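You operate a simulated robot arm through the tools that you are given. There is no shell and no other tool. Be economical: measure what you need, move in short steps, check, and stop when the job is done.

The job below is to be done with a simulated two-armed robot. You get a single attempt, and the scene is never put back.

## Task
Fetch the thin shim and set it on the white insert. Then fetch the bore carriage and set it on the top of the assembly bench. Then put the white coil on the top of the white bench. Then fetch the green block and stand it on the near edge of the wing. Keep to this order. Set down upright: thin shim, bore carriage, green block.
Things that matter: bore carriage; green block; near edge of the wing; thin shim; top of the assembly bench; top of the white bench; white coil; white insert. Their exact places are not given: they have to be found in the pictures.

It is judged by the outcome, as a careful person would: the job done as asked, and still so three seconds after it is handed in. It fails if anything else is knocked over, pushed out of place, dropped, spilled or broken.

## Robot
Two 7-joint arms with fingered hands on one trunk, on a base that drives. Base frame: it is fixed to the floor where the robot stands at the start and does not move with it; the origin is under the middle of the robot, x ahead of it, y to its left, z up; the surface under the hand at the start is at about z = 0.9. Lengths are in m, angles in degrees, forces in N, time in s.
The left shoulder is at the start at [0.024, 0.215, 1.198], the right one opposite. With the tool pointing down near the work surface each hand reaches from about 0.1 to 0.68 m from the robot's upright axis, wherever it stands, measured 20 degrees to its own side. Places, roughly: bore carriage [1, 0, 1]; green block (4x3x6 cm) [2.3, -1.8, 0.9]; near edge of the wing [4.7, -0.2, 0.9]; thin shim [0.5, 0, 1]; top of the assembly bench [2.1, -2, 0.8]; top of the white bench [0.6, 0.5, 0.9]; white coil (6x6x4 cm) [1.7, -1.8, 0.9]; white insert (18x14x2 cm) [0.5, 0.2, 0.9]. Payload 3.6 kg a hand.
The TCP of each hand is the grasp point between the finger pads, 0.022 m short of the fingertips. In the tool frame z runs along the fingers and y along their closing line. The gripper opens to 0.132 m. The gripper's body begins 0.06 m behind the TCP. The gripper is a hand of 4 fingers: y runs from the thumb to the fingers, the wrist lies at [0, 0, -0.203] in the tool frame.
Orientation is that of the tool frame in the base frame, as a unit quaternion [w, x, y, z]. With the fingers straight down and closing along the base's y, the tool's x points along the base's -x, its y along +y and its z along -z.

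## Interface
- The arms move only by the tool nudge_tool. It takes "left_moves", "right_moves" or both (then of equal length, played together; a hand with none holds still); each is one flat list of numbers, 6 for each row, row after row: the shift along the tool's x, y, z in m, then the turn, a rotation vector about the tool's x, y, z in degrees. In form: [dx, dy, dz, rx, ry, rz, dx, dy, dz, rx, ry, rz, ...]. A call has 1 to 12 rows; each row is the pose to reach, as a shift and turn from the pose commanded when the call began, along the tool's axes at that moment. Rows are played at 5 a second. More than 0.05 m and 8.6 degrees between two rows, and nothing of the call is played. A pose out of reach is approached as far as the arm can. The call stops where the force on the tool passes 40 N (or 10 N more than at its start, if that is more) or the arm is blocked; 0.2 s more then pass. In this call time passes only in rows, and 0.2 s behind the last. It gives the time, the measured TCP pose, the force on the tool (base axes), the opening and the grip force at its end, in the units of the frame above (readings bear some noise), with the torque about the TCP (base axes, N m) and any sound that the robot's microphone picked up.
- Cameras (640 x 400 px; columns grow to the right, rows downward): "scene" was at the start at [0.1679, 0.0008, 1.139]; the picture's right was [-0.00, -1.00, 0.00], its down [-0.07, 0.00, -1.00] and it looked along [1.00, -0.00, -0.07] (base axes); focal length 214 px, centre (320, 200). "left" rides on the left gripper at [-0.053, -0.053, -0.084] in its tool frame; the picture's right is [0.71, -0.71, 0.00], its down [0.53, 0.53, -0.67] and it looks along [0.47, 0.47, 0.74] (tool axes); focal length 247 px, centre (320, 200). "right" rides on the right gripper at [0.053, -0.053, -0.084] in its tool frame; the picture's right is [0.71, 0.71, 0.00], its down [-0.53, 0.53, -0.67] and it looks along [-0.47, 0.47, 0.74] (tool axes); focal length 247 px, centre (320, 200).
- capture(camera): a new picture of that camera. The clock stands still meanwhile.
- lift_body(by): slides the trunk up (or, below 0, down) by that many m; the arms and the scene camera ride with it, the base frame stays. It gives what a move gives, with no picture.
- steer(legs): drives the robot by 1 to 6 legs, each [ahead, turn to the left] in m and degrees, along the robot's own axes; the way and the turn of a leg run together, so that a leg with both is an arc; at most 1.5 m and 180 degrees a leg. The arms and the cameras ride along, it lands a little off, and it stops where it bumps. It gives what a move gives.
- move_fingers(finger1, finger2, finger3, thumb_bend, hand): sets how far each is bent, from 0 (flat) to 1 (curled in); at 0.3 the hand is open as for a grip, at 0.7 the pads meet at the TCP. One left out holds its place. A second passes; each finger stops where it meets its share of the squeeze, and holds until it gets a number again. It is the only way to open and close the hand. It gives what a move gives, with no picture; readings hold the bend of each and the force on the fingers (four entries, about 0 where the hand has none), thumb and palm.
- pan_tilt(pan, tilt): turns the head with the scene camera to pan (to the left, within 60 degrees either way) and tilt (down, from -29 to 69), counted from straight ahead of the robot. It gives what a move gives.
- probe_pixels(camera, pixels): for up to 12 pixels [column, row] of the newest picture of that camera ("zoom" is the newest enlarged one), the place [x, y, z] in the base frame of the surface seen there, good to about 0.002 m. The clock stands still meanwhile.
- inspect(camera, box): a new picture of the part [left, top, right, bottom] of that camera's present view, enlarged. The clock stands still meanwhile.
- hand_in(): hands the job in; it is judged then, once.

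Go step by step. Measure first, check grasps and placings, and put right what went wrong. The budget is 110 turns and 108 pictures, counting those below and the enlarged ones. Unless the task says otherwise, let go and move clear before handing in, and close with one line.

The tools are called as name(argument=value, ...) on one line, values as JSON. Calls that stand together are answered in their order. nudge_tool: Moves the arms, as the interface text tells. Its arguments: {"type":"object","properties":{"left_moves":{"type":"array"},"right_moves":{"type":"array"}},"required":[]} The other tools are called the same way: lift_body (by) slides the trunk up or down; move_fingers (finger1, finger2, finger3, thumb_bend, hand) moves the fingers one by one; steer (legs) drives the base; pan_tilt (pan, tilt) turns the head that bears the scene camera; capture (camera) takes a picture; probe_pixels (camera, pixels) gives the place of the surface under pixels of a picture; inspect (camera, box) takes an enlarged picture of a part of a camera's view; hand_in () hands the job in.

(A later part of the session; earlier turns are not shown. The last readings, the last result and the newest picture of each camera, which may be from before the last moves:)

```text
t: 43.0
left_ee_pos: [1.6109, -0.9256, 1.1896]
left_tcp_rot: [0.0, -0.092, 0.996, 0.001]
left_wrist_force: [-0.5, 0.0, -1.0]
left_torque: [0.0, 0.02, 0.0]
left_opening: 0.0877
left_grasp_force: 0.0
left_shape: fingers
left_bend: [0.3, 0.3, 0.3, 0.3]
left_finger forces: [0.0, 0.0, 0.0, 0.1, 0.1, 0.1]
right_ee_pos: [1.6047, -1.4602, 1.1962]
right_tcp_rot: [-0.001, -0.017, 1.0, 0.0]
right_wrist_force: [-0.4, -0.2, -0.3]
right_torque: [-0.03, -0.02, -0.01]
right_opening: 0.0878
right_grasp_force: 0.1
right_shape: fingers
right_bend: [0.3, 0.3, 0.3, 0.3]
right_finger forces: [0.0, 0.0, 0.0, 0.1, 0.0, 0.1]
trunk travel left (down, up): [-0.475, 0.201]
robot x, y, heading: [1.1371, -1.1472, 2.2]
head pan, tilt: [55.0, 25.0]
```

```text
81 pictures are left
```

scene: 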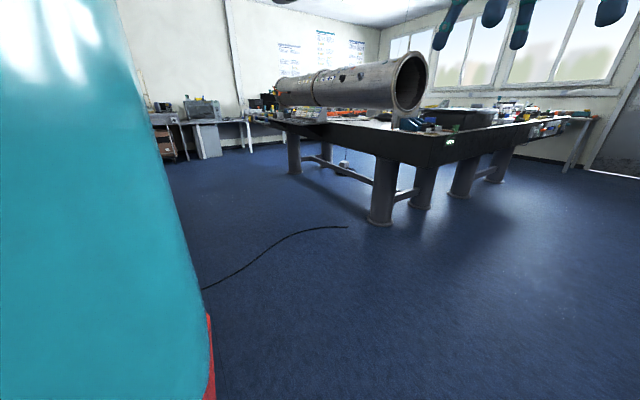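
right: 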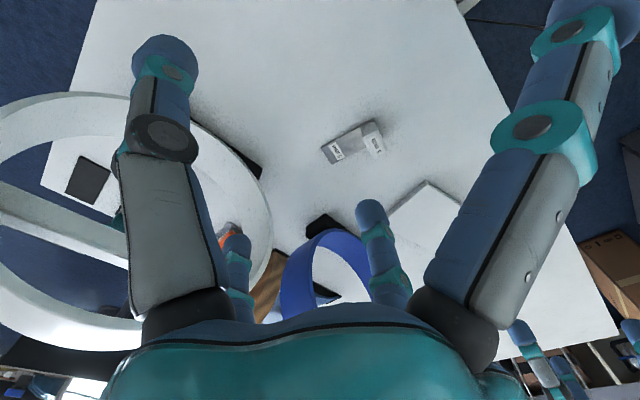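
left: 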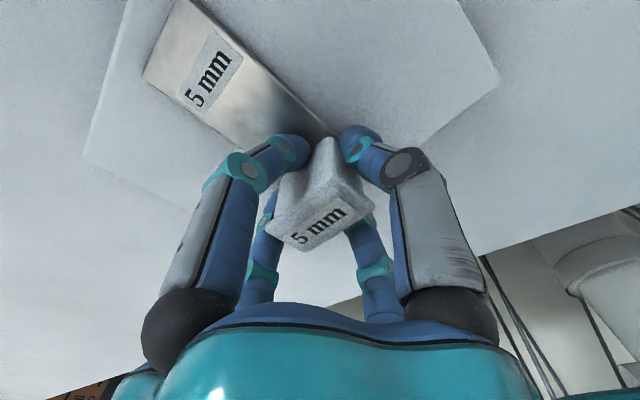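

The blue mat with two white ring items and a row of coloured coils sit on that bench; I'll identify those later. The space beyond the white bench is free, with the optical table starting at x≈2.5 and a floor cable at y>0.27. I'll arc around to the far side of the white bench.

steer(legs=[[0.3, 30], [0.4, 40], [0.3, 18], [0.36, 0], [0, 90]])

pan_tilt(pan=0, tilt=35)

capture(camera="scene")

```text
t: 52.9
left_ee_pos: [1.2163, 0.0878, 1.19]
left_tcp_rot: [-0.001, 0.954, -0.3, 0.0]
left_wrist_force: [0.2, -0.2, -0.6]
left_torque: [0.03, -0.01, -0.01]
left_opening: 0.0877
left_grasp_force: 0.1
left_shape: fingers
left_bend: [0.3, 0.3, 0.3, 0.3]
left_finger forces: [0.0, 0.0, 0.0, 0.0, 0.1, 0.0]
right_ee_pos: [1.6023, 0.4595, 1.1968]
right_tcp_rot: [0.0, 0.93, -0.369, 0.001]
right_wrist_force: [-0.9, -1.3, 0.6]
right_torque: [-0.02, -0.05, 0.04]
right_opening: 0.0878
right_grasp_force: 0.0
right_shape: fingers
right_bend: [0.3, 0.3, 0.3, 0.3]
right_finger forces: [0.0, 0.0, 0.0, 0.0, 0.0, 0.0]
trunk travel left (down, up): [-0.475, 0.201]
robot x, y, heading: [1.7435, -0.0627, 139.3]
head pan, tilt: [55.0, 25.0]
stopped in leg 5: the robot was blocked; the commanded pose is now the measured one
```

```text
t: 54.2
left_ee_pos: [1.2189, 0.0892, 1.191]
left_tcp_rot: [0.0, 0.954, -0.3, -0.001]
left_wrist_force: [0.1, -0.2, -0.3]
left_torque: [0.01, -0.01, 0.01]
left_opening: 0.0879
left_grasp_force: 0.1
left_shape: fingers
left_bend: [0.3, 0.3, 0.3, 0.3]
left_finger forces: [0.0, 0.0, 0.0, 0.0, 0.1, 0.0]
right_ee_pos: [1.6035, 0.4611, 1.1968]
right_tcp_rot: [-0.001, 0.93, -0.368, 0.0]
right_wrist_force: [0.7, -0.6, 0.5]
right_torque: [-0.02, -0.04, 0.01]
right_opening: 0.088
right_grasp_force: 0.0
right_shape: fingers
right_bend: [0.3, 0.3, 0.3, 0.3]
right_finger forces: [0.0, 0.0, 0.1, 0.0, 0.1, 0.0]
trunk travel left (down, up): [-0.475, 0.201]
robot x, y, heading: [1.7396, -0.0603, 139.3]
head pan, tilt: [0.0, 35.0]
```

```text
80 pictures are left
```

scene: 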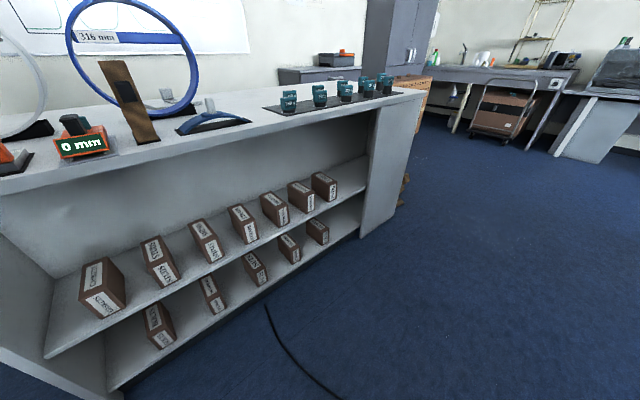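

Blocked at heading 139°. I'll look to the right for what is touching.

pan_tilt(pan=-60, tilt=20)

capture(camera="scene")

capture(camera="right")

```text
t: 55.5
left_ee_pos: [1.2187, 0.0891, 1.1924]
left_tcp_rot: [0.0, 0.954, -0.3, -0.001]
left_wrist_force: [0.2, -0.4, -0.1]
left_torque: [-0.01, 0.02, -0.05]
left_opening: 0.0877
left_grasp_force: 0.1
left_shape: fingers
left_bend: [0.3, 0.3, 0.3, 0.3]
left_finger forces: [0.0, 0.0, 0.0, 0.1, 0.0, 0.0]
right_ee_pos: [1.6043, 0.4602, 1.1982]
right_tcp_rot: [-0.001, 0.929, -0.369, 0.001]
right_wrist_force: [0.2, -0.3, 1.0]
right_torque: [0.02, -0.02, 0.0]
right_opening: 0.0878
right_grasp_force: 0.0
right_shape: fingers
right_bend: [0.3, 0.3, 0.3, 0.3]
right_finger forces: [0.0, 0.0, 0.0, 0.1, 0.0, 0.0]
trunk travel left (down, up): [-0.475, 0.201]
robot x, y, heading: [1.7425, -0.0534, 139.5]
head pan, tilt: [-60.0, 20.0]
```

```text
79 pictures are left
```

scene: 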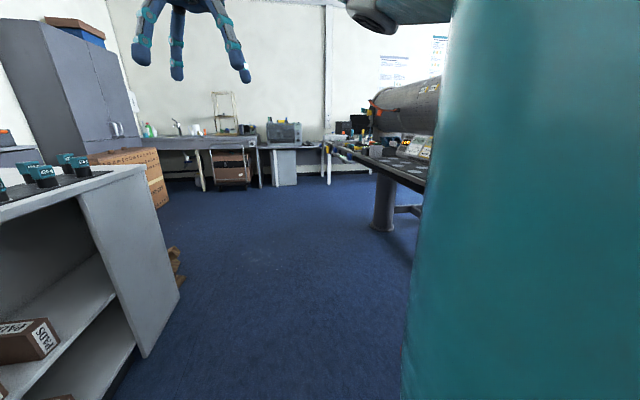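

```text
78 pictures are left
```

right: 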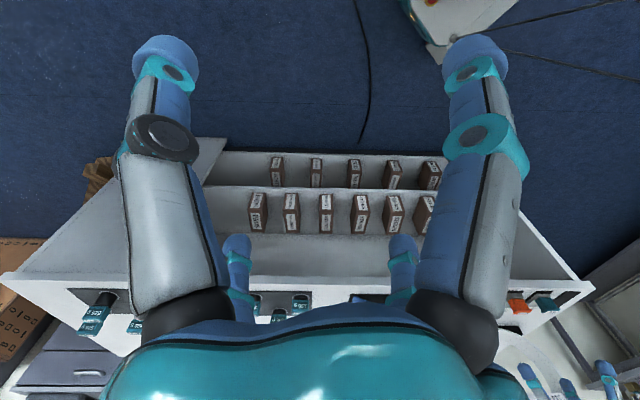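

probe_pixels(camera="scene", pixels=[[380, 170], [420, 188], [400, 120], [430, 90], [433, 125], [335, 150], [420, 300], [410, 350], [383, 225], [180, 295]])

inspect(camera="right", box=[330, 0, 640, 160])

```text
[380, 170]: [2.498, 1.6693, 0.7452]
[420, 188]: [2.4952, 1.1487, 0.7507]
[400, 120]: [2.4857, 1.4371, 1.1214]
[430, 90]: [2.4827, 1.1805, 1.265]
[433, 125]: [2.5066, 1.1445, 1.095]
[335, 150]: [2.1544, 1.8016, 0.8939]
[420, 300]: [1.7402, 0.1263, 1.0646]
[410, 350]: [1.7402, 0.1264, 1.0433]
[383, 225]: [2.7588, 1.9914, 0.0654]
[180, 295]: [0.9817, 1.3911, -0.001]
```

```text
2.06 times, centred on (485, 80) of right
```

zoom: 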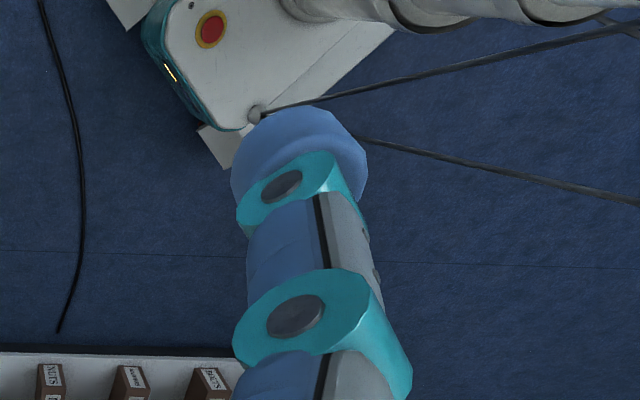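

The base has a corner with a red button, and the floor cable passes close to it. I'll probe the cable's position relative to the base.

probe_pixels(camera="zoom", pixels=[[45, 10], [80, 140], [60, 328], [205, 25], [165, 70], [215, 150], [250, 115], [385, 30], [450, 70], [600, 190], [600, 35], [130, 20]])

probe_pixels(camera="right", pixels=[[356, 5], [430, 30]])

```text
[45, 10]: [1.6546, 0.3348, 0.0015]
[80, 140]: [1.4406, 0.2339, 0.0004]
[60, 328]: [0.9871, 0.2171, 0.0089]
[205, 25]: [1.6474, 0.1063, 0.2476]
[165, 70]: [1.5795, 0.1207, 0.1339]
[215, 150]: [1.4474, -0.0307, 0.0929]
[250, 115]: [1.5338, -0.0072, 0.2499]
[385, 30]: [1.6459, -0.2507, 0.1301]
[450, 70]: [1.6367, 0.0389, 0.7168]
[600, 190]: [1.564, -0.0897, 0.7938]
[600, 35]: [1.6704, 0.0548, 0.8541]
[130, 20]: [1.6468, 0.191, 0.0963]
```

```text
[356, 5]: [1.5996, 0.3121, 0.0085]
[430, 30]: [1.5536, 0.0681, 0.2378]
```

The cable runs (0.99,0.22)→(1.44,0.23)→(1.65,0.33)→(1.96,0.43), and the base's front-right corner is right at it. I'll back off along my heading, turn there, and come in along y≈−0.25.

steer(legs=[[-0.28, 0], [0, 40.5], [0.42, 0]])

pan_tilt(pan=-15, tilt=35)

capture(camera="scene")

```text
t: 61.6
left_ee_pos: [1.042, -0.4754, 1.1893]
left_tcp_rot: [-0.001, 0.999, 0.051, 0.0]
left_wrist_force: [0.3, -0.3, -0.9]
left_torque: [0.0, -0.05, 0.02]
left_opening: 0.0878
left_grasp_force: 0.0
left_shape: fingers
left_bend: [0.3, 0.3, 0.3, 0.3]
left_finger forces: [0.0, 0.0, 0.0, 0.1, 0.0, 0.0]
right_ee_pos: [1.0895, 0.0578, 1.1965]
right_tcp_rot: [0.0, 1.0, -0.022, 0.001]
right_wrist_force: [-0.5, 0.0, 0.0]
right_torque: [0.02, 0.0, 0.0]
right_opening: 0.0878
right_grasp_force: 0.1
right_shape: fingers
right_bend: [0.3, 0.3, 0.3, 0.3]
right_finger forces: [0.1, 0.1, 0.0, 0.0, 0.1, 0.0]
trunk travel left (down, up): [-0.475, 0.201]
robot x, y, heading: [1.5331, -0.2267, 179.7]
head pan, tilt: [-60.0, 20.0]
```

```text
t: 62.7
left_ee_pos: [1.0425, -0.4736, 1.1912]
left_tcp_rot: [0.0, 0.999, 0.052, -0.001]
left_wrist_force: [0.3, 0.0, 0.1]
left_torque: [-0.02, 0.0, -0.02]
left_opening: 0.088
left_grasp_force: 0.0
left_shape: fingers
left_bend: [0.3, 0.3, 0.3, 0.3]
left_finger forces: [0.0, 0.1, 0.0, 0.0, 0.1, 0.0]
right_ee_pos: [1.0906, 0.0593, 1.1976]
right_tcp_rot: [0.0, 1.0, -0.022, 0.0]
right_wrist_force: [-0.2, 0.0, -0.2]
right_torque: [0.01, -0.01, 0.0]
right_opening: 0.0877
right_grasp_force: 0.1
right_shape: fingers
right_bend: [0.3, 0.3, 0.3, 0.3]
right_finger forces: [0.0, 0.0, 0.0, 0.1, 0.0, 0.0]
trunk travel left (down, up): [-0.475, 0.201]
robot x, y, heading: [1.5358, -0.229, 179.8]
head pan, tilt: [-15.0, 35.0]
```

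```text
76 pictures are left
```

scene: 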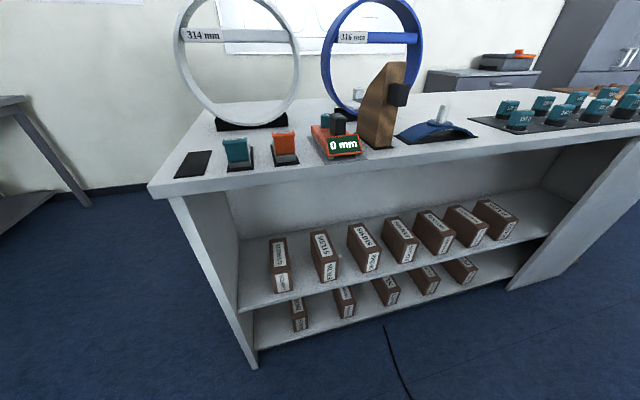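

Now the carriage with its "0 mm" display is visible at (335,138), and a tall wooden wedge stands beside it at (385,105). I'll enlarge and measure.

inspect(camera="scene", box=[260, 50, 440, 170])

probe_pixels(camera="zoom", pixels=[[275, 335], [205, 275], [235, 375], [380, 340], [280, 240], [270, 285], [220, 235], [340, 295], [365, 325], [430, 200], [500, 150], [410, 80]])

```text
3.33 times, centred on (350, 110) of scene
```

zoom: 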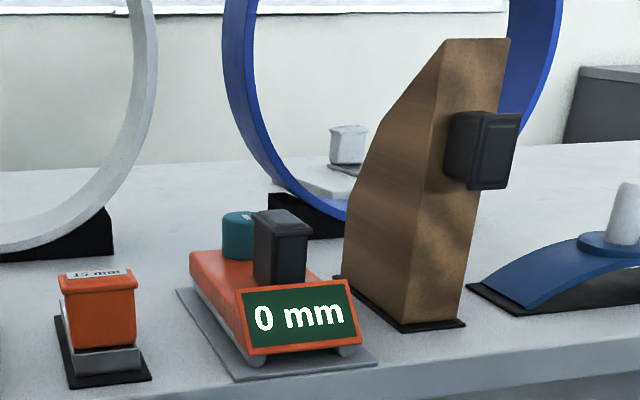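

```text
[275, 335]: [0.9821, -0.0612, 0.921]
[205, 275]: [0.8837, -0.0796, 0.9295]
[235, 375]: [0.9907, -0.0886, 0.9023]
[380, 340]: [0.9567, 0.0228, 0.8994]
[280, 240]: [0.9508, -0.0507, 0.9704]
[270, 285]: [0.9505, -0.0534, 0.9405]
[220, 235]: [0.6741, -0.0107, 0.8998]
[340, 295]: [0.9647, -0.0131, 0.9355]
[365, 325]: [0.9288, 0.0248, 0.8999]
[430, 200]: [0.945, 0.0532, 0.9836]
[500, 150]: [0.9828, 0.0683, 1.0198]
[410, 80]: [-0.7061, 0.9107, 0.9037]
```

The carriage's black post (top about [0.95,−0.05,0.97]) is the natural handle, but the wooden wedge is close on its +y side. I'll look from above with the right wrist camera, keeping the hand high.

probe_pixels(camera="zoom", pixels=[[480, 50], [445, 45], [350, 260], [405, 315], [460, 310], [345, 220], [470, 130], [515, 120], [255, 215], [305, 232], [262, 270], [310, 215]])

nudge_tool(right_moves=[0.0, 0.02, -0.02, 0, 0, 0, 0.0, 0.04, -0.04, 0, 0, 0, 0.02, 0.06, -0.04, 0, 0, 0, 0.04, 0.075, -0.04, 0, 0, 0])

capture(camera="right")

```text
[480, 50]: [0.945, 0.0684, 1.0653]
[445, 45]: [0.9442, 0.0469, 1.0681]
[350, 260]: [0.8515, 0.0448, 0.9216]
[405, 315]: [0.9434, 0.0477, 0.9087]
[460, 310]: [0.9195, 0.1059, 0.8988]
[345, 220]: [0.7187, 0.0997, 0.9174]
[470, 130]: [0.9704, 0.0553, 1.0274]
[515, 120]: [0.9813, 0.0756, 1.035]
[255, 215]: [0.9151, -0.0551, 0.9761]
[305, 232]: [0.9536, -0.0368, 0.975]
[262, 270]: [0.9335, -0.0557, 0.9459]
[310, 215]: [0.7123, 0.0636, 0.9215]
```

```text
t: 63.7
left_ee_pos: [1.041, -0.4739, 1.1914]
left_tcp_rot: [0.0, 0.999, 0.052, -0.001]
left_wrist_force: [-1.4, 0.3, 0.6]
left_torque: [0.0, -0.01, 0.02]
left_opening: 0.088
left_grasp_force: 0.1
left_shape: fingers
left_bend: [0.3, 0.3, 0.3, 0.3]
left_finger forces: [0.0, 0.0, 0.0, 0.0, 0.0, 0.0]
right_ee_pos: [1.1275, -0.0176, 1.2379]
right_tcp_rot: [0.0, 1.0, -0.022, 0.0]
right_wrist_force: [0.5, -0.9, -0.7]
right_torque: [0.02, -0.01, 0.0]
right_opening: 0.0878
right_grasp_force: 0.0
right_shape: fingers
right_bend: [0.3, 0.3, 0.3, 0.3]
right_finger forces: [0.1, 0.1, 0.0, 0.0, 0.1, 0.0]
trunk travel left (down, up): [-0.475, 0.201]
robot x, y, heading: [1.5347, -0.2266, 180.1]
head pan, tilt: [-15.0, 35.0]
```

```text
74 pictures are left
```

right: 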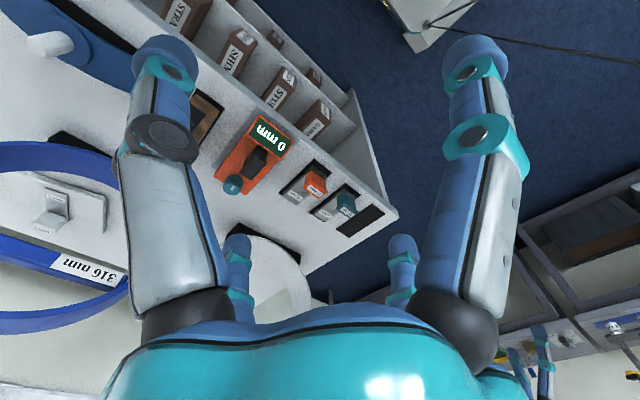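

inspect(camera="right", box=[200, 100, 320, 210])

probe_pixels(camera="right", pixels=[[260, 155], [252, 165], [248, 178], [262, 168], [232, 185], [265, 130], [220, 168], [255, 193], [290, 140], [262, 115]])

```text
3.64 times, centred on (260, 155) of right
```

zoom: 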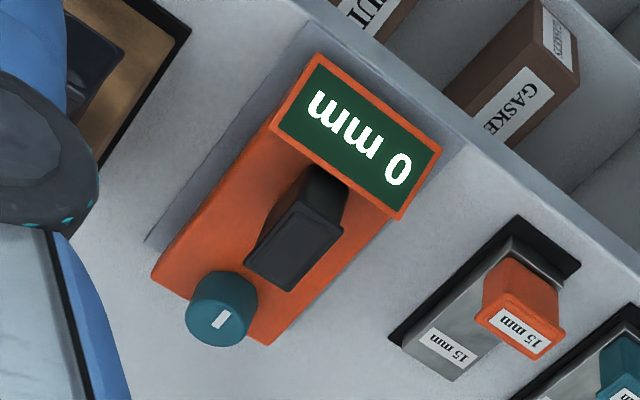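

```text
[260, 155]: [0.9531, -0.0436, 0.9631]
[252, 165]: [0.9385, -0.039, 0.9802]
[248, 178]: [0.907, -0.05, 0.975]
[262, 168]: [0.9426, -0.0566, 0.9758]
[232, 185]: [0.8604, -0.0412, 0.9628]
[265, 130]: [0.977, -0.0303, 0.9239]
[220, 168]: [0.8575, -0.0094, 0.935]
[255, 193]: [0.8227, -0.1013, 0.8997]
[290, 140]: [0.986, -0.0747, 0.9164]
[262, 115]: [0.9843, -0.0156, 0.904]
```

probe_pixels(camera="zoom", pixels=[[252, 262], [290, 285], [338, 232], [300, 203], [295, 245], [155, 275], [268, 340], [320, 60], [395, 210], [215, 320], [385, 180], [275, 120]])

```text
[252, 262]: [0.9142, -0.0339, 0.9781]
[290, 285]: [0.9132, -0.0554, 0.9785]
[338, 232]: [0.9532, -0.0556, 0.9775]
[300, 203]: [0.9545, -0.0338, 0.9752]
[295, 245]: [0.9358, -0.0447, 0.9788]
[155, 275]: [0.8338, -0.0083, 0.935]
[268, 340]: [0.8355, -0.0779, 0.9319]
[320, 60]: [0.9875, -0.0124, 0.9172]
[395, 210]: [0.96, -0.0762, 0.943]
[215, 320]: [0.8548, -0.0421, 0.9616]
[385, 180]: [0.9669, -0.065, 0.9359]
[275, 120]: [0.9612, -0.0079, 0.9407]
```

The post is axis-aligned: centre (0.934,−0.0447), 41×22 mm, top z 0.978, deck 0.935. The wedge face is at y=0.0475 and the knob at x≈0.853. I'll pre-bend the thumb and fingers 2 and 3 so they clear the wedge and knob, then move above the post.

move_fingers(hand="right", finger1=0.3, finger2=0.45, finger3=0.5, thumb_bend=0.45)

nudge_tool(right_moves=[-0.032, 0.006, 0.02, 0, 0, 0, -0.064, 0.012, 0.04, 0, 0, -0.5, -0.096, 0.018, 0.06, 0, 0, -1, -0.128, 0.024, 0.08, 0, 0, -1.5, -0.16, 0.03, 0.1, 0, 0, -2, -0.1923, 0.0356, 0.12, 0, 0, -2.5])

capture(camera="right")

capture(camera="scene")

```text
t: 64.7
left_ee_pos: [1.042, -0.474, 1.1902]
left_tcp_rot: [0.0, 0.999, 0.051, -0.001]
left_wrist_force: [0.1, -0.1, -0.8]
left_torque: [-0.01, -0.01, -0.02]
left_opening: 0.0876
left_grasp_force: 0.0
left_shape: fingers
left_bend: [0.3, 0.3, 0.3, 0.3]
left_finger forces: [0.0, 0.1, 0.0, 0.0, 0.0, 0.1]
right_ee_pos: [1.1273, -0.0169, 1.2372]
right_tcp_rot: [0.001, 1.0, -0.022, -0.001]
right_wrist_force: [-0.5, 0.2, -0.8]
right_torque: [-0.02, 0.04, 0.03]
right_opening: 0.0723
right_grasp_force: 0.1
right_shape: fingers
right_bend: [0.3, 0.45, 0.5, 0.45]
right_finger forces: [0.1, 0.0, 0.1, 0.0, 0.0, 0.0]
trunk travel left (down, up): [-0.475, 0.201]
robot x, y, heading: [1.5349, -0.2255, 179.8]
head pan, tilt: [-15.0, 35.0]
```

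```text
t: 66.1
left_ee_pos: [1.0413, -0.4735, 1.1907]
left_tcp_rot: [0.0, 0.999, 0.052, 0.0]
left_wrist_force: [-0.2, 0.0, -0.8]
left_torque: [0.01, 0.01, 0.01]
left_opening: 0.0876
left_grasp_force: 0.0
left_shape: fingers
left_bend: [0.3, 0.3, 0.3, 0.3]
left_finger forces: [0.1, 0.0, 0.1, 0.1, 0.0, 0.0]
right_ee_pos: [0.9327, -0.045, 1.1153]
right_tcp_rot: [0.0, 1.0, 0.001, 0.0]
right_wrist_force: [-0.7, -0.7, 0.2]
right_torque: [0.0, -0.01, 0.03]
right_opening: 0.0725
right_grasp_force: 0.1
right_shape: fingers
right_bend: [0.3, 0.45, 0.5, 0.45]
right_finger forces: [0.0, 0.0, 0.0, 0.0, 0.0, 0.1]
trunk travel left (down, up): [-0.475, 0.201]
robot x, y, heading: [1.5377, -0.2269, 180.0]
head pan, tilt: [-15.0, 35.0]
```

```text
72 pictures are left
```

right: 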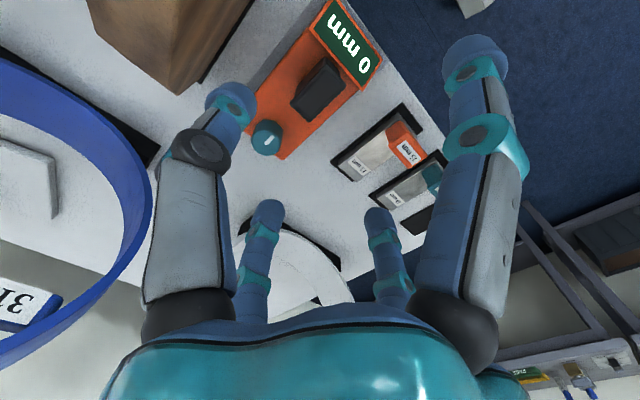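

```text
71 pictures are left
```

scene: 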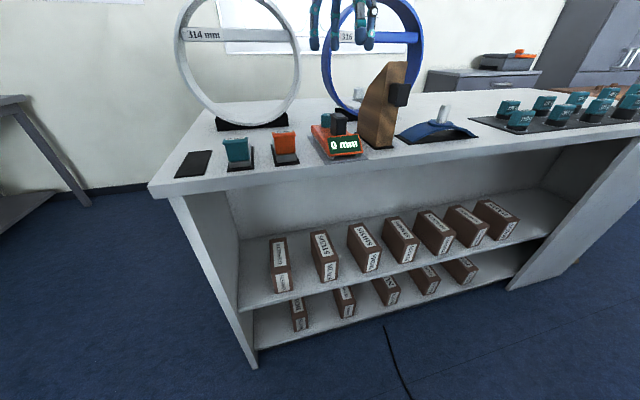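

Alignment looks right: the thumb (230,100) is on the wedge side with clearance. I'll descend most of the way and check.

nudge_tool(right_moves=[0.001, 0, 0.035, 0, 0, 0, 0.001, 0, 0.07, 0, 0, 0, 0.001, 0, 0.1, 0, 0, 0, 0.001, 0, 0.12, 0, 0, 0])

capture(camera="right")

inspect(camera="scene", box=[270, 40, 430, 170])

```text
t: 67.1
left_ee_pos: [1.0419, -0.4731, 1.1913]
left_tcp_rot: [0.0, 0.999, 0.051, 0.0]
left_wrist_force: [-0.6, 0.6, -0.8]
left_torque: [0.0, -0.01, -0.02]
left_opening: 0.088
left_grasp_force: 0.0
left_shape: fingers
left_bend: [0.3, 0.3, 0.3, 0.3]
left_finger forces: [0.0, 0.1, 0.1, 0.0, 0.1, 0.0]
right_ee_pos: [0.9351, -0.044, 0.9956]
right_tcp_rot: [0.0, 1.0, 0.0, 0.0]
right_wrist_force: [1.1, -0.2, -0.5]
right_torque: [0.01, 0.0, 0.02]
right_opening: 0.0726
right_grasp_force: 0.0
right_shape: fingers
right_bend: [0.3, 0.45, 0.5, 0.45]
right_finger forces: [0.0, 0.0, 0.0, 0.1, 0.0, 0.1]
trunk travel left (down, up): [-0.475, 0.201]
robot x, y, heading: [1.5358, -0.2237, 180.1]
head pan, tilt: [-15.0, 35.0]
```

```text
70 pictures are left
```

right: 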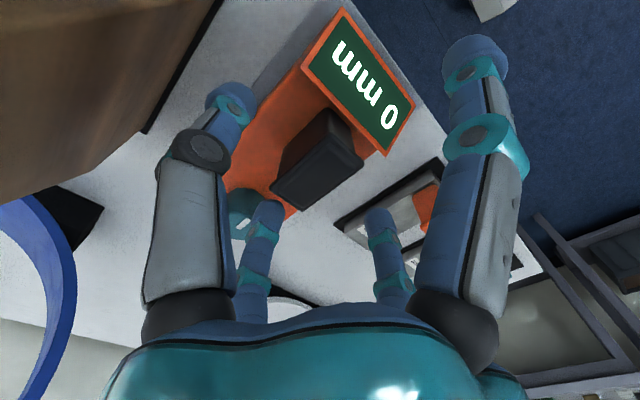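

```text
3.08 times, centred on (350, 105) of scene
```

zoom: 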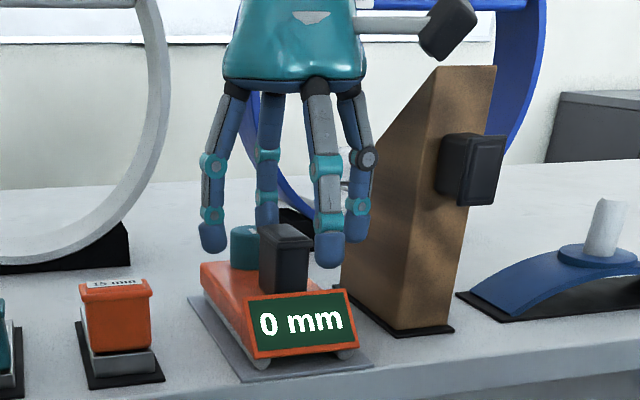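

Clear so far. I'll descend the final 28 mm to z≈0.968 and check the camera's clearance from the wedge's black box.

nudge_tool(right_moves=[0, 0, 0.01, 0, 0, 0, 0, 0, 0.02, 0, 0, 0, 0, 0, 0.028, 0, 0, 0])

inspect(camera="scene", box=[270, 40, 430, 170])

capture(camera="right")

```text
t: 67.9
left_ee_pos: [1.0414, -0.4741, 1.1915]
left_tcp_rot: [0.0, 0.999, 0.051, 0.0]
left_wrist_force: [-0.2, -0.5, 1.1]
left_torque: [0.01, -0.01, -0.04]
left_opening: 0.0879
left_grasp_force: 0.1
left_shape: fingers
left_bend: [0.3, 0.3, 0.3, 0.3]
left_finger forces: [0.0, 0.0, 0.1, 0.0, 0.0, 0.1]
right_ee_pos: [0.9334, -0.043, 0.9678]
right_tcp_rot: [0.0, 1.0, 0.001, 0.001]
right_wrist_force: [-0.2, -0.2, -0.4]
right_torque: [-0.03, -0.01, 0.02]
right_opening: 0.0724
right_grasp_force: 0.0
right_shape: fingers
right_bend: [0.3, 0.45, 0.5, 0.45]
right_finger forces: [0.0, 0.0, 0.0, 0.1, 0.0, 0.0]
trunk travel left (down, up): [-0.475, 0.201]
robot x, y, heading: [1.5326, -0.2261, 179.6]
head pan, tilt: [-15.0, 35.0]
```

```text
3.08 times, centred on (350, 105) of scene
```

zoom: 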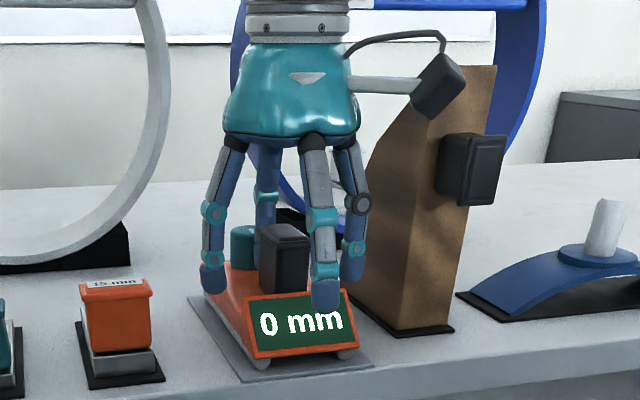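

```text
67 pictures are left
```

right: 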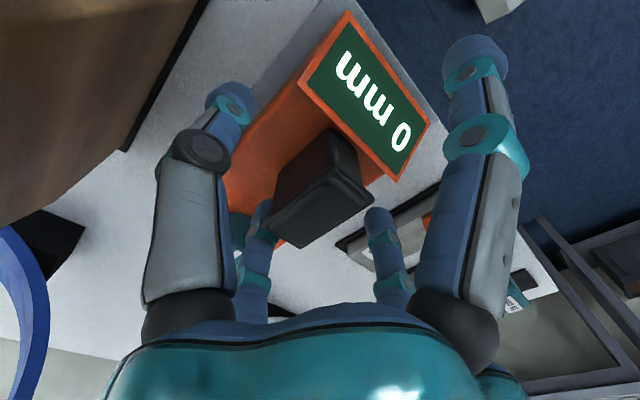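

No contact, and the fingers straddle the post. I'll lower 4 mm more and close the thumb and finger 2.

nudge_tool(right_moves=[0, 0.001, 0.004, 0, 0, 0])

move_fingers(hand="right", finger2=0.75, thumb_bend=0.75)

capture(camera="right")

```text
t: 68.3
left_ee_pos: [1.0421, -0.4729, 1.1916]
left_tcp_rot: [0.0, 0.999, 0.051, -0.001]
left_wrist_force: [-0.6, -0.8, 1.0]
left_torque: [0.0, -0.01, -0.01]
left_opening: 0.0878
left_grasp_force: 0.1
left_shape: fingers
left_bend: [0.3, 0.3, 0.3, 0.3]
left_finger forces: [0.0, 0.0, 0.1, 0.0, 0.0, 0.0]
right_ee_pos: [0.9353, -0.0442, 0.9656]
right_tcp_rot: [0.0, 1.0, 0.0, 0.0]
right_wrist_force: [0.0, 0.6, -0.7]
right_torque: [0.03, -0.04, -0.02]
right_opening: 0.0725
right_grasp_force: 0.0
right_shape: fingers
right_bend: [0.3, 0.45, 0.5, 0.45]
right_finger forces: [0.0, 0.1, 0.0, 0.0, 0.1, 0.0]
trunk travel left (down, up): [-0.475, 0.201]
robot x, y, heading: [1.5347, -0.2262, 179.9]
head pan, tilt: [-15.0, 35.0]
```

```text
t: 69.3
left_ee_pos: [1.0421, -0.4735, 1.1905]
left_tcp_rot: [0.0, 0.999, 0.051, -0.001]
left_wrist_force: [0.3, 0.2, 0.6]
left_torque: [0.02, 0.01, 0.01]
left_opening: 0.0879
left_grasp_force: 0.1
left_shape: fingers
left_bend: [0.3, 0.3, 0.3, 0.3]
left_finger forces: [0.0, 0.0, 0.0, 0.0, 0.1, 0.0]
right_ee_pos: [0.9341, -0.0442, 0.9658]
right_tcp_rot: [0.0, 1.0, 0.0, 0.0]
right_wrist_force: [0.2, 1.5, 0.4]
right_torque: [-0.01, 0.0, -0.03]
right_opening: 0.0592
right_grasp_force: 8.9
right_shape: fingers
right_bend: [0.3, 0.63, 0.5, 0.67]
right_finger forces: [0.1, 9.0, 0.1, 0.1, 9.6, 0.0]
trunk travel left (down, up): [-0.475, 0.201]
robot x, y, heading: [1.5335, -0.2247, 179.9]
head pan, tilt: [-15.0, 35.0]
```

```text
66 pictures are left
```

right: 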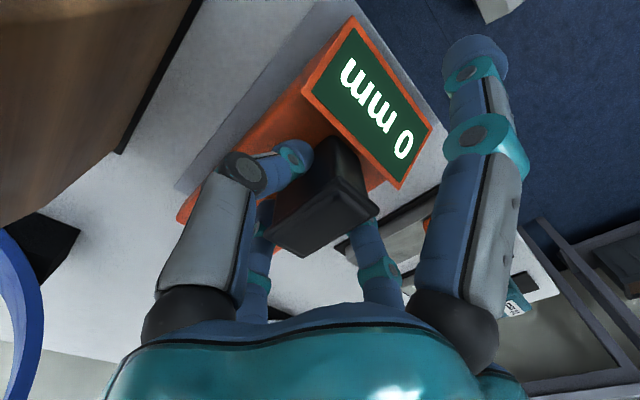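

Thumb and finger 2 hold the post at about 9 N each. I'll test with a 15 mm lift.

nudge_tool(right_moves=[0, 0, -0.005, 0, 0, 0, 0, 0, -0.01, 0, 0, 0, 0, 0, -0.015, 0, 0, 0])

inspect(camera="scene", box=[270, 40, 430, 170])

```text
t: 70.1
left_ee_pos: [1.0411, -0.4729, 1.1909]
left_tcp_rot: [0.0, 0.999, 0.051, -0.001]
left_wrist_force: [0.5, -0.5, -0.9]
left_torque: [0.03, -0.01, -0.02]
left_opening: 0.0877
left_grasp_force: 0.1
left_shape: fingers
left_bend: [0.3, 0.3, 0.3, 0.3]
left_finger forces: [0.0, 0.0, 0.1, 0.1, 0.0, 0.0]
right_ee_pos: [0.9344, -0.0449, 0.9807]
right_tcp_rot: [-0.001, 1.0, 0.0, 0.001]
right_wrist_force: [0.1, 0.4, -2.2]
right_torque: [0.0, -0.03, -0.01]
right_opening: 0.0588
right_grasp_force: 8.7
right_shape: fingers
right_bend: [0.3, 0.62, 0.5, 0.67]
right_finger forces: [0.0, 9.1, 0.0, 0.1, 9.0, 0.0]
trunk travel left (down, up): [-0.475, 0.201]
robot x, y, heading: [1.5371, -0.223, 179.9]
head pan, tilt: [-15.0, 35.0]
```

```text
3.08 times, centred on (350, 105) of scene
```

zoom: 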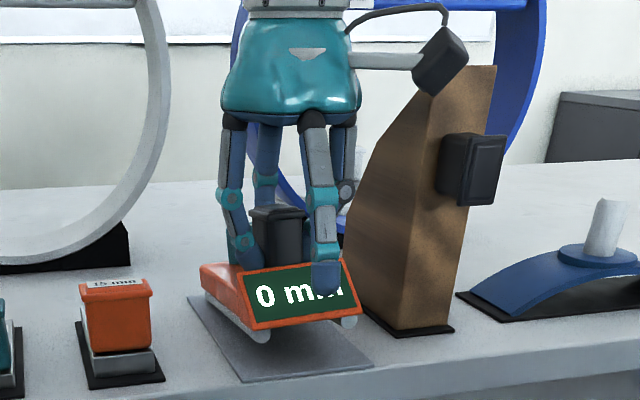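

It lifted cleanly (about 2.2 N) and level, leaving its grey pad. I'll raise it above the wedge and draw it towards the robot.

nudge_tool(right_moves=[0, 0, -0.035, 0, 0, 0, 0, 0, -0.07, 0, 0, 0, 0, 0, -0.105, 0, 0, 0, 0, 0, -0.14, 0, 0, 0, 0, 0, -0.17, 0, 0, 0, 0.035, 0, -0.17, 0, 0, 0, 0.07, 0, -0.17, 0, 0, 0, 0.1, 0, -0.17, 0, 0, 0, 0.13, 0, -0.17, 0, 0, 0, 0.16, 0, -0.17, 0, 0, 0])

capture(camera="scene")

```text
t: 72.3
left_ee_pos: [1.0412, -0.4731, 1.1925]
left_tcp_rot: [0.0, 0.999, 0.052, -0.001]
left_wrist_force: [-0.2, 0.0, -1.3]
left_torque: [-0.05, 0.01, -0.01]
left_opening: 0.088
left_grasp_force: 0.1
left_shape: fingers
left_bend: [0.3, 0.3, 0.3, 0.3]
left_finger forces: [0.0, 0.0, 0.1, 0.0, 0.0, 0.0]
right_ee_pos: [1.097, -0.045, 1.1498]
right_tcp_rot: [0.0, 1.0, -0.001, 0.0]
right_wrist_force: [0.2, -0.4, -1.2]
right_torque: [0.02, -0.02, 0.01]
right_opening: 0.059
right_grasp_force: 9.0
right_shape: fingers
right_bend: [0.3, 0.62, 0.5, 0.67]
right_finger forces: [0.0, 8.9, 0.6, 0.0, 8.8, 0.1]
trunk travel left (down, up): [-0.475, 0.201]
robot x, y, heading: [1.5341, -0.2275, 179.9]
head pan, tilt: [-15.0, 35.0]
```

```text
64 pictures are left
```

scene: 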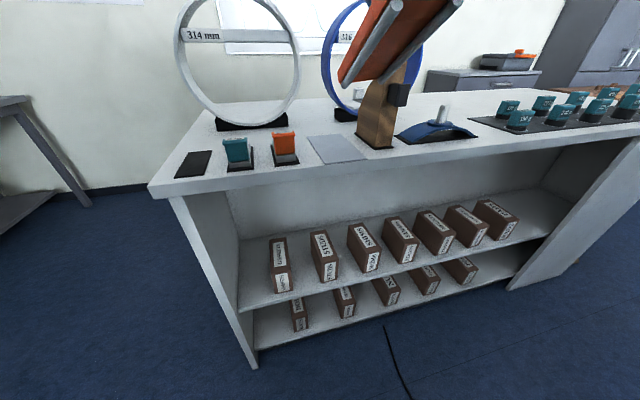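

The carriage seems pitched now, since its underside shows at (390,50). I'll check from the wrist camera.

capture(camera="right")

pan_tilt(pan=-20, tilt=5)

capture(camera="scene")

```text
63 pictures are left
```

right: 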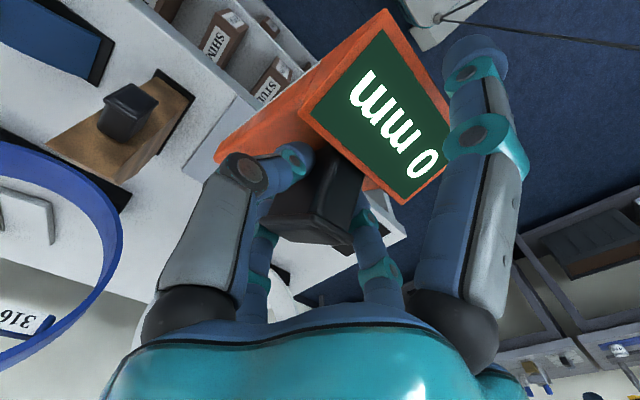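

```text
t: 73.2
left_ee_pos: [1.0424, -0.4728, 1.1904]
left_tcp_rot: [0.0, 0.999, 0.051, -0.001]
left_wrist_force: [-0.3, 0.6, -0.8]
left_torque: [0.02, 0.08, 0.01]
left_opening: 0.0879
left_grasp_force: 0.1
left_shape: fingers
left_bend: [0.3, 0.3, 0.3, 0.3]
left_finger forces: [0.0, 0.0, 0.0, 0.0, 0.0, 0.0]
right_ee_pos: [1.0949, -0.0452, 1.1503]
right_tcp_rot: [0.0, 1.0, -0.001, -0.001]
right_wrist_force: [0.3, 0.4, -1.7]
right_torque: [0.0, -0.05, -0.01]
right_opening: 0.0591
right_grasp_force: 9.0
right_shape: fingers
right_bend: [0.3, 0.62, 0.5, 0.67]
right_finger forces: [0.0, 9.0, 0.4, 0.1, 8.8, 0.1]
trunk travel left (down, up): [-0.475, 0.201]
robot x, y, heading: [1.533, -0.2311, 180.0]
head pan, tilt: [-20.0, 5.0]
```

```text
62 pictures are left
```

scene: 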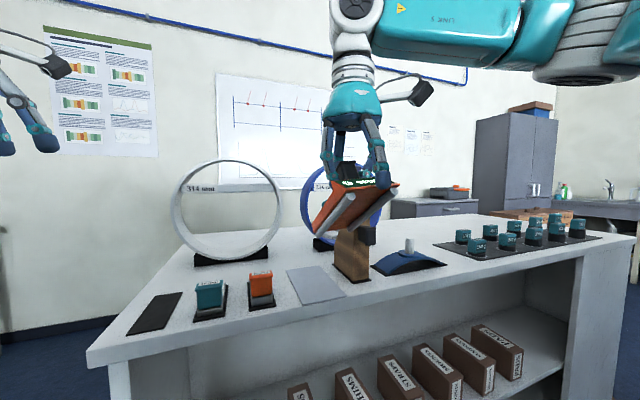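

The carriage has pivoted in the two-finger grip, with its −x end down. I'll measure the tilt.

probe_pixels(camera="right", pixels=[[385, 14], [404, 200], [445, 130], [305, 105], [230, 145], [290, 110], [330, 60], [355, 150], [330, 235]])

inspect(camera="scene", box=[280, 90, 440, 250])

probe_pixels(camera="zoom", pixels=[[470, 395], [170, 560], [300, 480], [280, 420], [340, 470], [220, 560]])

```text
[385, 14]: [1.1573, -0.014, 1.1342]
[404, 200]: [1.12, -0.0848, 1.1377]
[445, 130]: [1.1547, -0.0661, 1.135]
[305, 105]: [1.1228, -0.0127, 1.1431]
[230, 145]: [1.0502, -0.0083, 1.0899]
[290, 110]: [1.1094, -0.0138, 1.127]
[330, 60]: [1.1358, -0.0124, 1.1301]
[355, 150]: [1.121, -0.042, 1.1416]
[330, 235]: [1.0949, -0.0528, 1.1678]
```

```text
2.50 times, centred on (360, 170) of scene
```

zoom: 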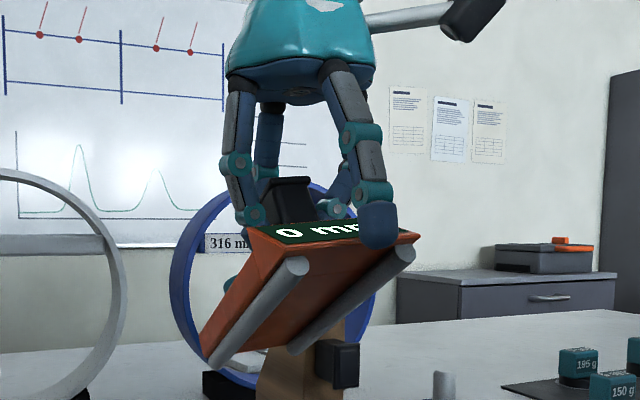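

```text
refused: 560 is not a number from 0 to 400
```

The tilt is about 30°, with the post still firmly gripped and finger 3 supporting it; setting it down will level it again. I'll drive to face the assembly bench and look for free space.

steer(legs=[[-0.2, 0], [0, 90], [0.55, 0]])

pan_tilt(pan=0, tilt=25)

capture(camera="scene")

```text
t: 77.4
left_ee_pos: [1.6949, -0.7793, 1.1917]
left_tcp_rot: [-0.001, 0.842, 0.54, -0.002]
left_wrist_force: [0.3, -0.5, -0.3]
left_torque: [-0.02, 0.04, -0.03]
left_opening: 0.0877
left_grasp_force: 0.1
left_shape: fingers
left_bend: [0.3, 0.3, 0.3, 0.3]
left_finger forces: [0.1, 0.0, 0.0, 0.1, 0.0, 0.1]
right_ee_pos: [1.3548, -0.5159, 1.1507]
right_tcp_rot: [-0.002, 0.869, 0.495, 0.0]
right_wrist_force: [0.0, -0.9, -2.4]
right_torque: [0.04, -0.04, -0.01]
right_opening: 0.0585
right_grasp_force: 9.6
right_shape: fingers
right_bend: [0.3, 0.61, 0.49, 0.67]
right_finger forces: [0.0, 9.1, 0.9, 0.0, 8.7, 0.1]
trunk travel left (down, up): [-0.475, 0.201]
robot x, y, heading: [1.6971, -0.2015, -118.3]
head pan, tilt: [-20.0, 5.0]
stopped in leg 2: the robot was blocked; the commanded pose is now the measured one
```

```text
t: 78.2
left_ee_pos: [1.6925, -0.7763, 1.1919]
left_tcp_rot: [0.0, 0.842, 0.539, -0.001]
left_wrist_force: [-0.1, 0.0, 0.3]
left_torque: [-0.03, -0.03, 0.01]
left_opening: 0.0879
left_grasp_force: 0.0
left_shape: fingers
left_bend: [0.3, 0.3, 0.3, 0.3]
left_finger forces: [0.0, 0.1, 0.0, 0.1, 0.1, 0.1]
right_ee_pos: [1.3516, -0.5147, 1.1503]
right_tcp_rot: [0.0, 0.869, 0.496, 0.001]
right_wrist_force: [-0.8, 1.0, -1.6]
right_torque: [0.03, -0.03, -0.01]
right_opening: 0.0586
right_grasp_force: 8.9
right_shape: fingers
right_bend: [0.3, 0.61, 0.49, 0.67]
right_finger forces: [0.0, 9.1, 1.0, 0.1, 8.9, 0.0]
trunk travel left (down, up): [-0.475, 0.201]
robot x, y, heading: [1.6903, -0.2002, -118.2]
head pan, tilt: [0.0, 25.0]
```

```text
60 pictures are left
```

scene: 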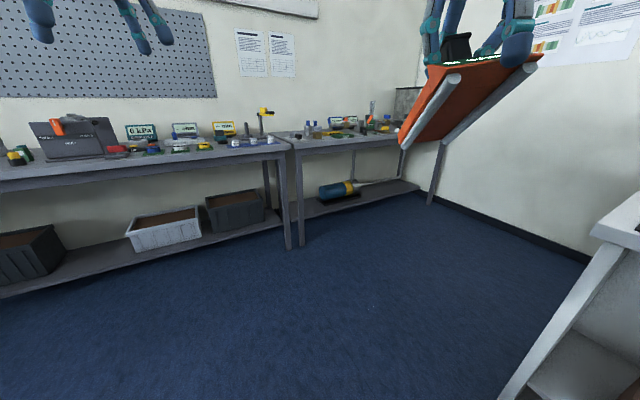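

The rear corner touched the floor cable again. I'll drive forward away from it, then straighten.

steer(legs=[[0.3, 0], [0.1, 50]])

pan_tilt(pan=0, tilt=30)

capture(camera="scene")

```text
t: 82.6
left_ee_pos: [1.9857, -0.9247, 1.1922]
left_tcp_rot: [0.0, 0.534, 0.846, -0.001]
left_wrist_force: [-0.3, 0.0, -0.5]
left_torque: [-0.03, -0.01, 0.0]
left_opening: 0.0876
left_grasp_force: 0.1
left_shape: fingers
left_bend: [0.3, 0.3, 0.3, 0.3]
left_finger forces: [0.1, 0.1, 0.0, 0.1, 0.0, 0.1]
right_ee_pos: [1.5655, -1.0173, 1.1507]
right_tcp_rot: [-0.001, 0.577, 0.817, 0.001]
right_wrist_force: [1.2, 0.3, -2.2]
right_torque: [0.05, 0.01, 0.02]
right_opening: 0.0586
right_grasp_force: 8.5
right_shape: fingers
right_bend: [0.3, 0.61, 0.49, 0.67]
right_finger forces: [0.0, 9.0, 0.9, 0.0, 8.7, 0.1]
trunk travel left (down, up): [-0.475, 0.201]
robot x, y, heading: [1.5043, -0.5742, -68.7]
head pan, tilt: [0.0, 25.0]
```

```text
t: 83.3
left_ee_pos: [1.9849, -0.9251, 1.1912]
left_tcp_rot: [-0.001, 0.534, 0.846, -0.002]
left_wrist_force: [-0.2, 1.4, -0.9]
left_torque: [-0.05, 0.03, -0.01]
left_opening: 0.0874
left_grasp_force: 0.0
left_shape: fingers
left_bend: [0.3, 0.3, 0.3, 0.3]
left_finger forces: [0.2, 0.2, 0.0, 0.0, 0.0, 0.0]
right_ee_pos: [1.5644, -1.0187, 1.1508]
right_tcp_rot: [-0.002, 0.576, 0.817, 0.0]
right_wrist_force: [0.3, -0.9, -2.1]
right_torque: [0.0, 0.03, 0.0]
right_opening: 0.0584
right_grasp_force: 10.2
right_shape: fingers
right_bend: [0.3, 0.61, 0.49, 0.67]
right_finger forces: [0.0, 9.1, 1.4, 0.0, 9.0, 0.0]
trunk travel left (down, up): [-0.475, 0.201]
robot x, y, heading: [1.5018, -0.5734, -68.8]
head pan, tilt: [0.0, 30.0]
```

```text
59 pictures are left
```

scene: 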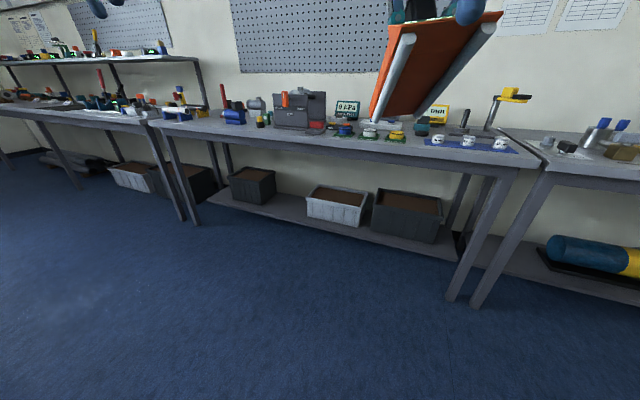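

I'll drive closer and face the bench squarely to look for free space and identify the coil and green block.

steer(legs=[[0.5, 0], [0, -21]])

pan_tilt(pan=10, tilt=28)

capture(camera="scene")

inspect(camera="scene", box=[0, 60, 400, 240])

```text
t: 87.4
left_ee_pos: [2.0084, -1.5441, 1.1929]
left_tcp_rot: [0.001, 0.679, 0.734, 0.0]
left_wrist_force: [-0.6, -0.5, -0.2]
left_torque: [-0.02, 0.01, 0.0]
left_opening: 0.0876
left_grasp_force: 0.1
left_shape: fingers
left_bend: [0.3, 0.3, 0.3, 0.3]
left_finger forces: [0.0, 0.1, 0.0, 0.1, 0.1, 0.1]
right_ee_pos: [1.5828, -1.4813, 1.1507]
right_tcp_rot: [-0.001, 0.716, 0.698, 0.002]
right_wrist_force: [-1.1, 0.2, -2.4]
right_torque: [0.04, -0.02, 0.02]
right_opening: 0.0583
right_grasp_force: 9.6
right_shape: fingers
right_bend: [0.3, 0.61, 0.49, 0.67]
right_finger forces: [0.1, 9.2, 1.3, 0.0, 8.9, 0.1]
trunk travel left (down, up): [-0.475, 0.201]
robot x, y, heading: [1.7027, -1.0409, -89.2]
head pan, tilt: [0.0, 30.0]
```

```text
t: 88.1
left_ee_pos: [2.0094, -1.5437, 1.1932]
left_tcp_rot: [0.0, 0.679, 0.734, -0.001]
left_wrist_force: [-0.3, -0.6, 0.1]
left_torque: [0.0, 0.01, -0.01]
left_opening: 0.0878
left_grasp_force: 0.2
left_shape: fingers
left_bend: [0.3, 0.3, 0.3, 0.3]
left_finger forces: [0.0, 0.0, 0.1, 0.0, 0.1, 0.0]
right_ee_pos: [1.5837, -1.4804, 1.1522]
right_tcp_rot: [-0.001, 0.715, 0.699, 0.001]
right_wrist_force: [0.3, -1.2, -1.9]
right_torque: [0.04, 0.05, 0.0]
right_opening: 0.0584
right_grasp_force: 10.8
right_shape: fingers
right_bend: [0.3, 0.61, 0.49, 0.67]
right_finger forces: [0.0, 9.0, 1.4, 0.1, 8.6, 0.0]
trunk travel left (down, up): [-0.475, 0.201]
robot x, y, heading: [1.7024, -1.0436, -89.5]
head pan, tilt: [10.0, 28.0]
```

```text
58 pictures are left
```

scene: 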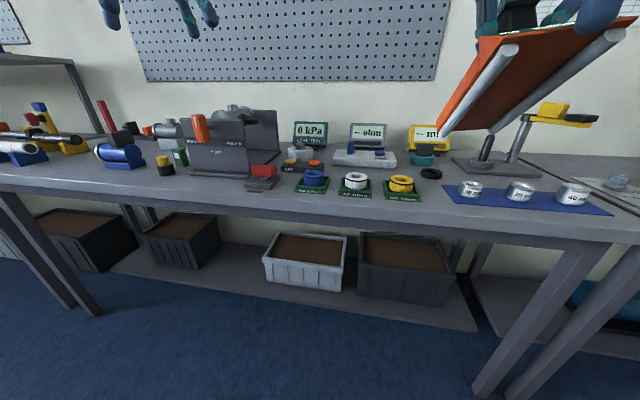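

```text
1.60 times, centred on (200, 150) of scene
```

zoom: 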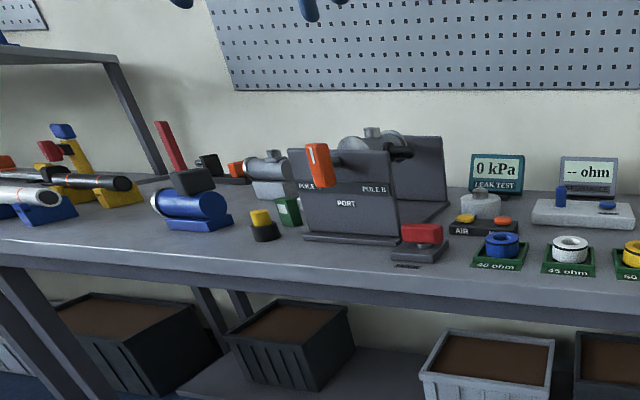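

The green labelled block is at (180,157), with the three coils (blue, white, yellow) at (313,178), (355,181), (401,184). I'll probe the bench for a free patch for the carriage.

probe_pixels(camera="scene", pixels=[[180, 157], [166, 172], [140, 168], [190, 175], [230, 183], [130, 182], [220, 190], [60, 172], [260, 188], [355, 181], [420, 195], [75, 160]])

inspect(camera="scene", box=[40, 110, 300, 220])

```text
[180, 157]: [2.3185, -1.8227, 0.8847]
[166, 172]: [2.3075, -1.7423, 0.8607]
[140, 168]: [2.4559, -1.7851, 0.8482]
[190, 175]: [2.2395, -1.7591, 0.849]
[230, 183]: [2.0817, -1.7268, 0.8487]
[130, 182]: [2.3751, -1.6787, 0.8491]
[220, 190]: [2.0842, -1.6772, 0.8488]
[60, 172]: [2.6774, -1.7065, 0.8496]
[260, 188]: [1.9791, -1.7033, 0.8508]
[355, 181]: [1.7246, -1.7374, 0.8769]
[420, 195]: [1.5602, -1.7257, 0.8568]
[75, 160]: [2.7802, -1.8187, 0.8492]
```

```text
2.46 times, centred on (170, 165) of scene
```

zoom: 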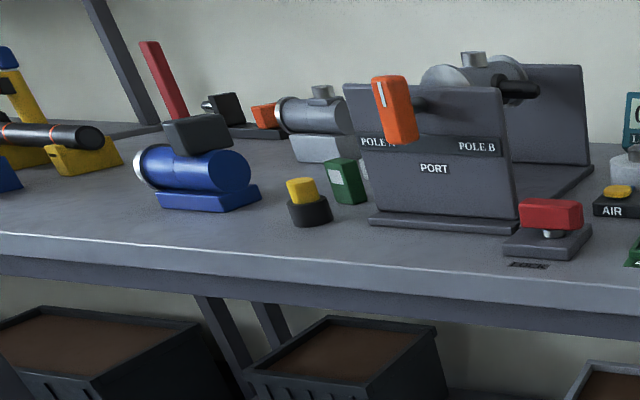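

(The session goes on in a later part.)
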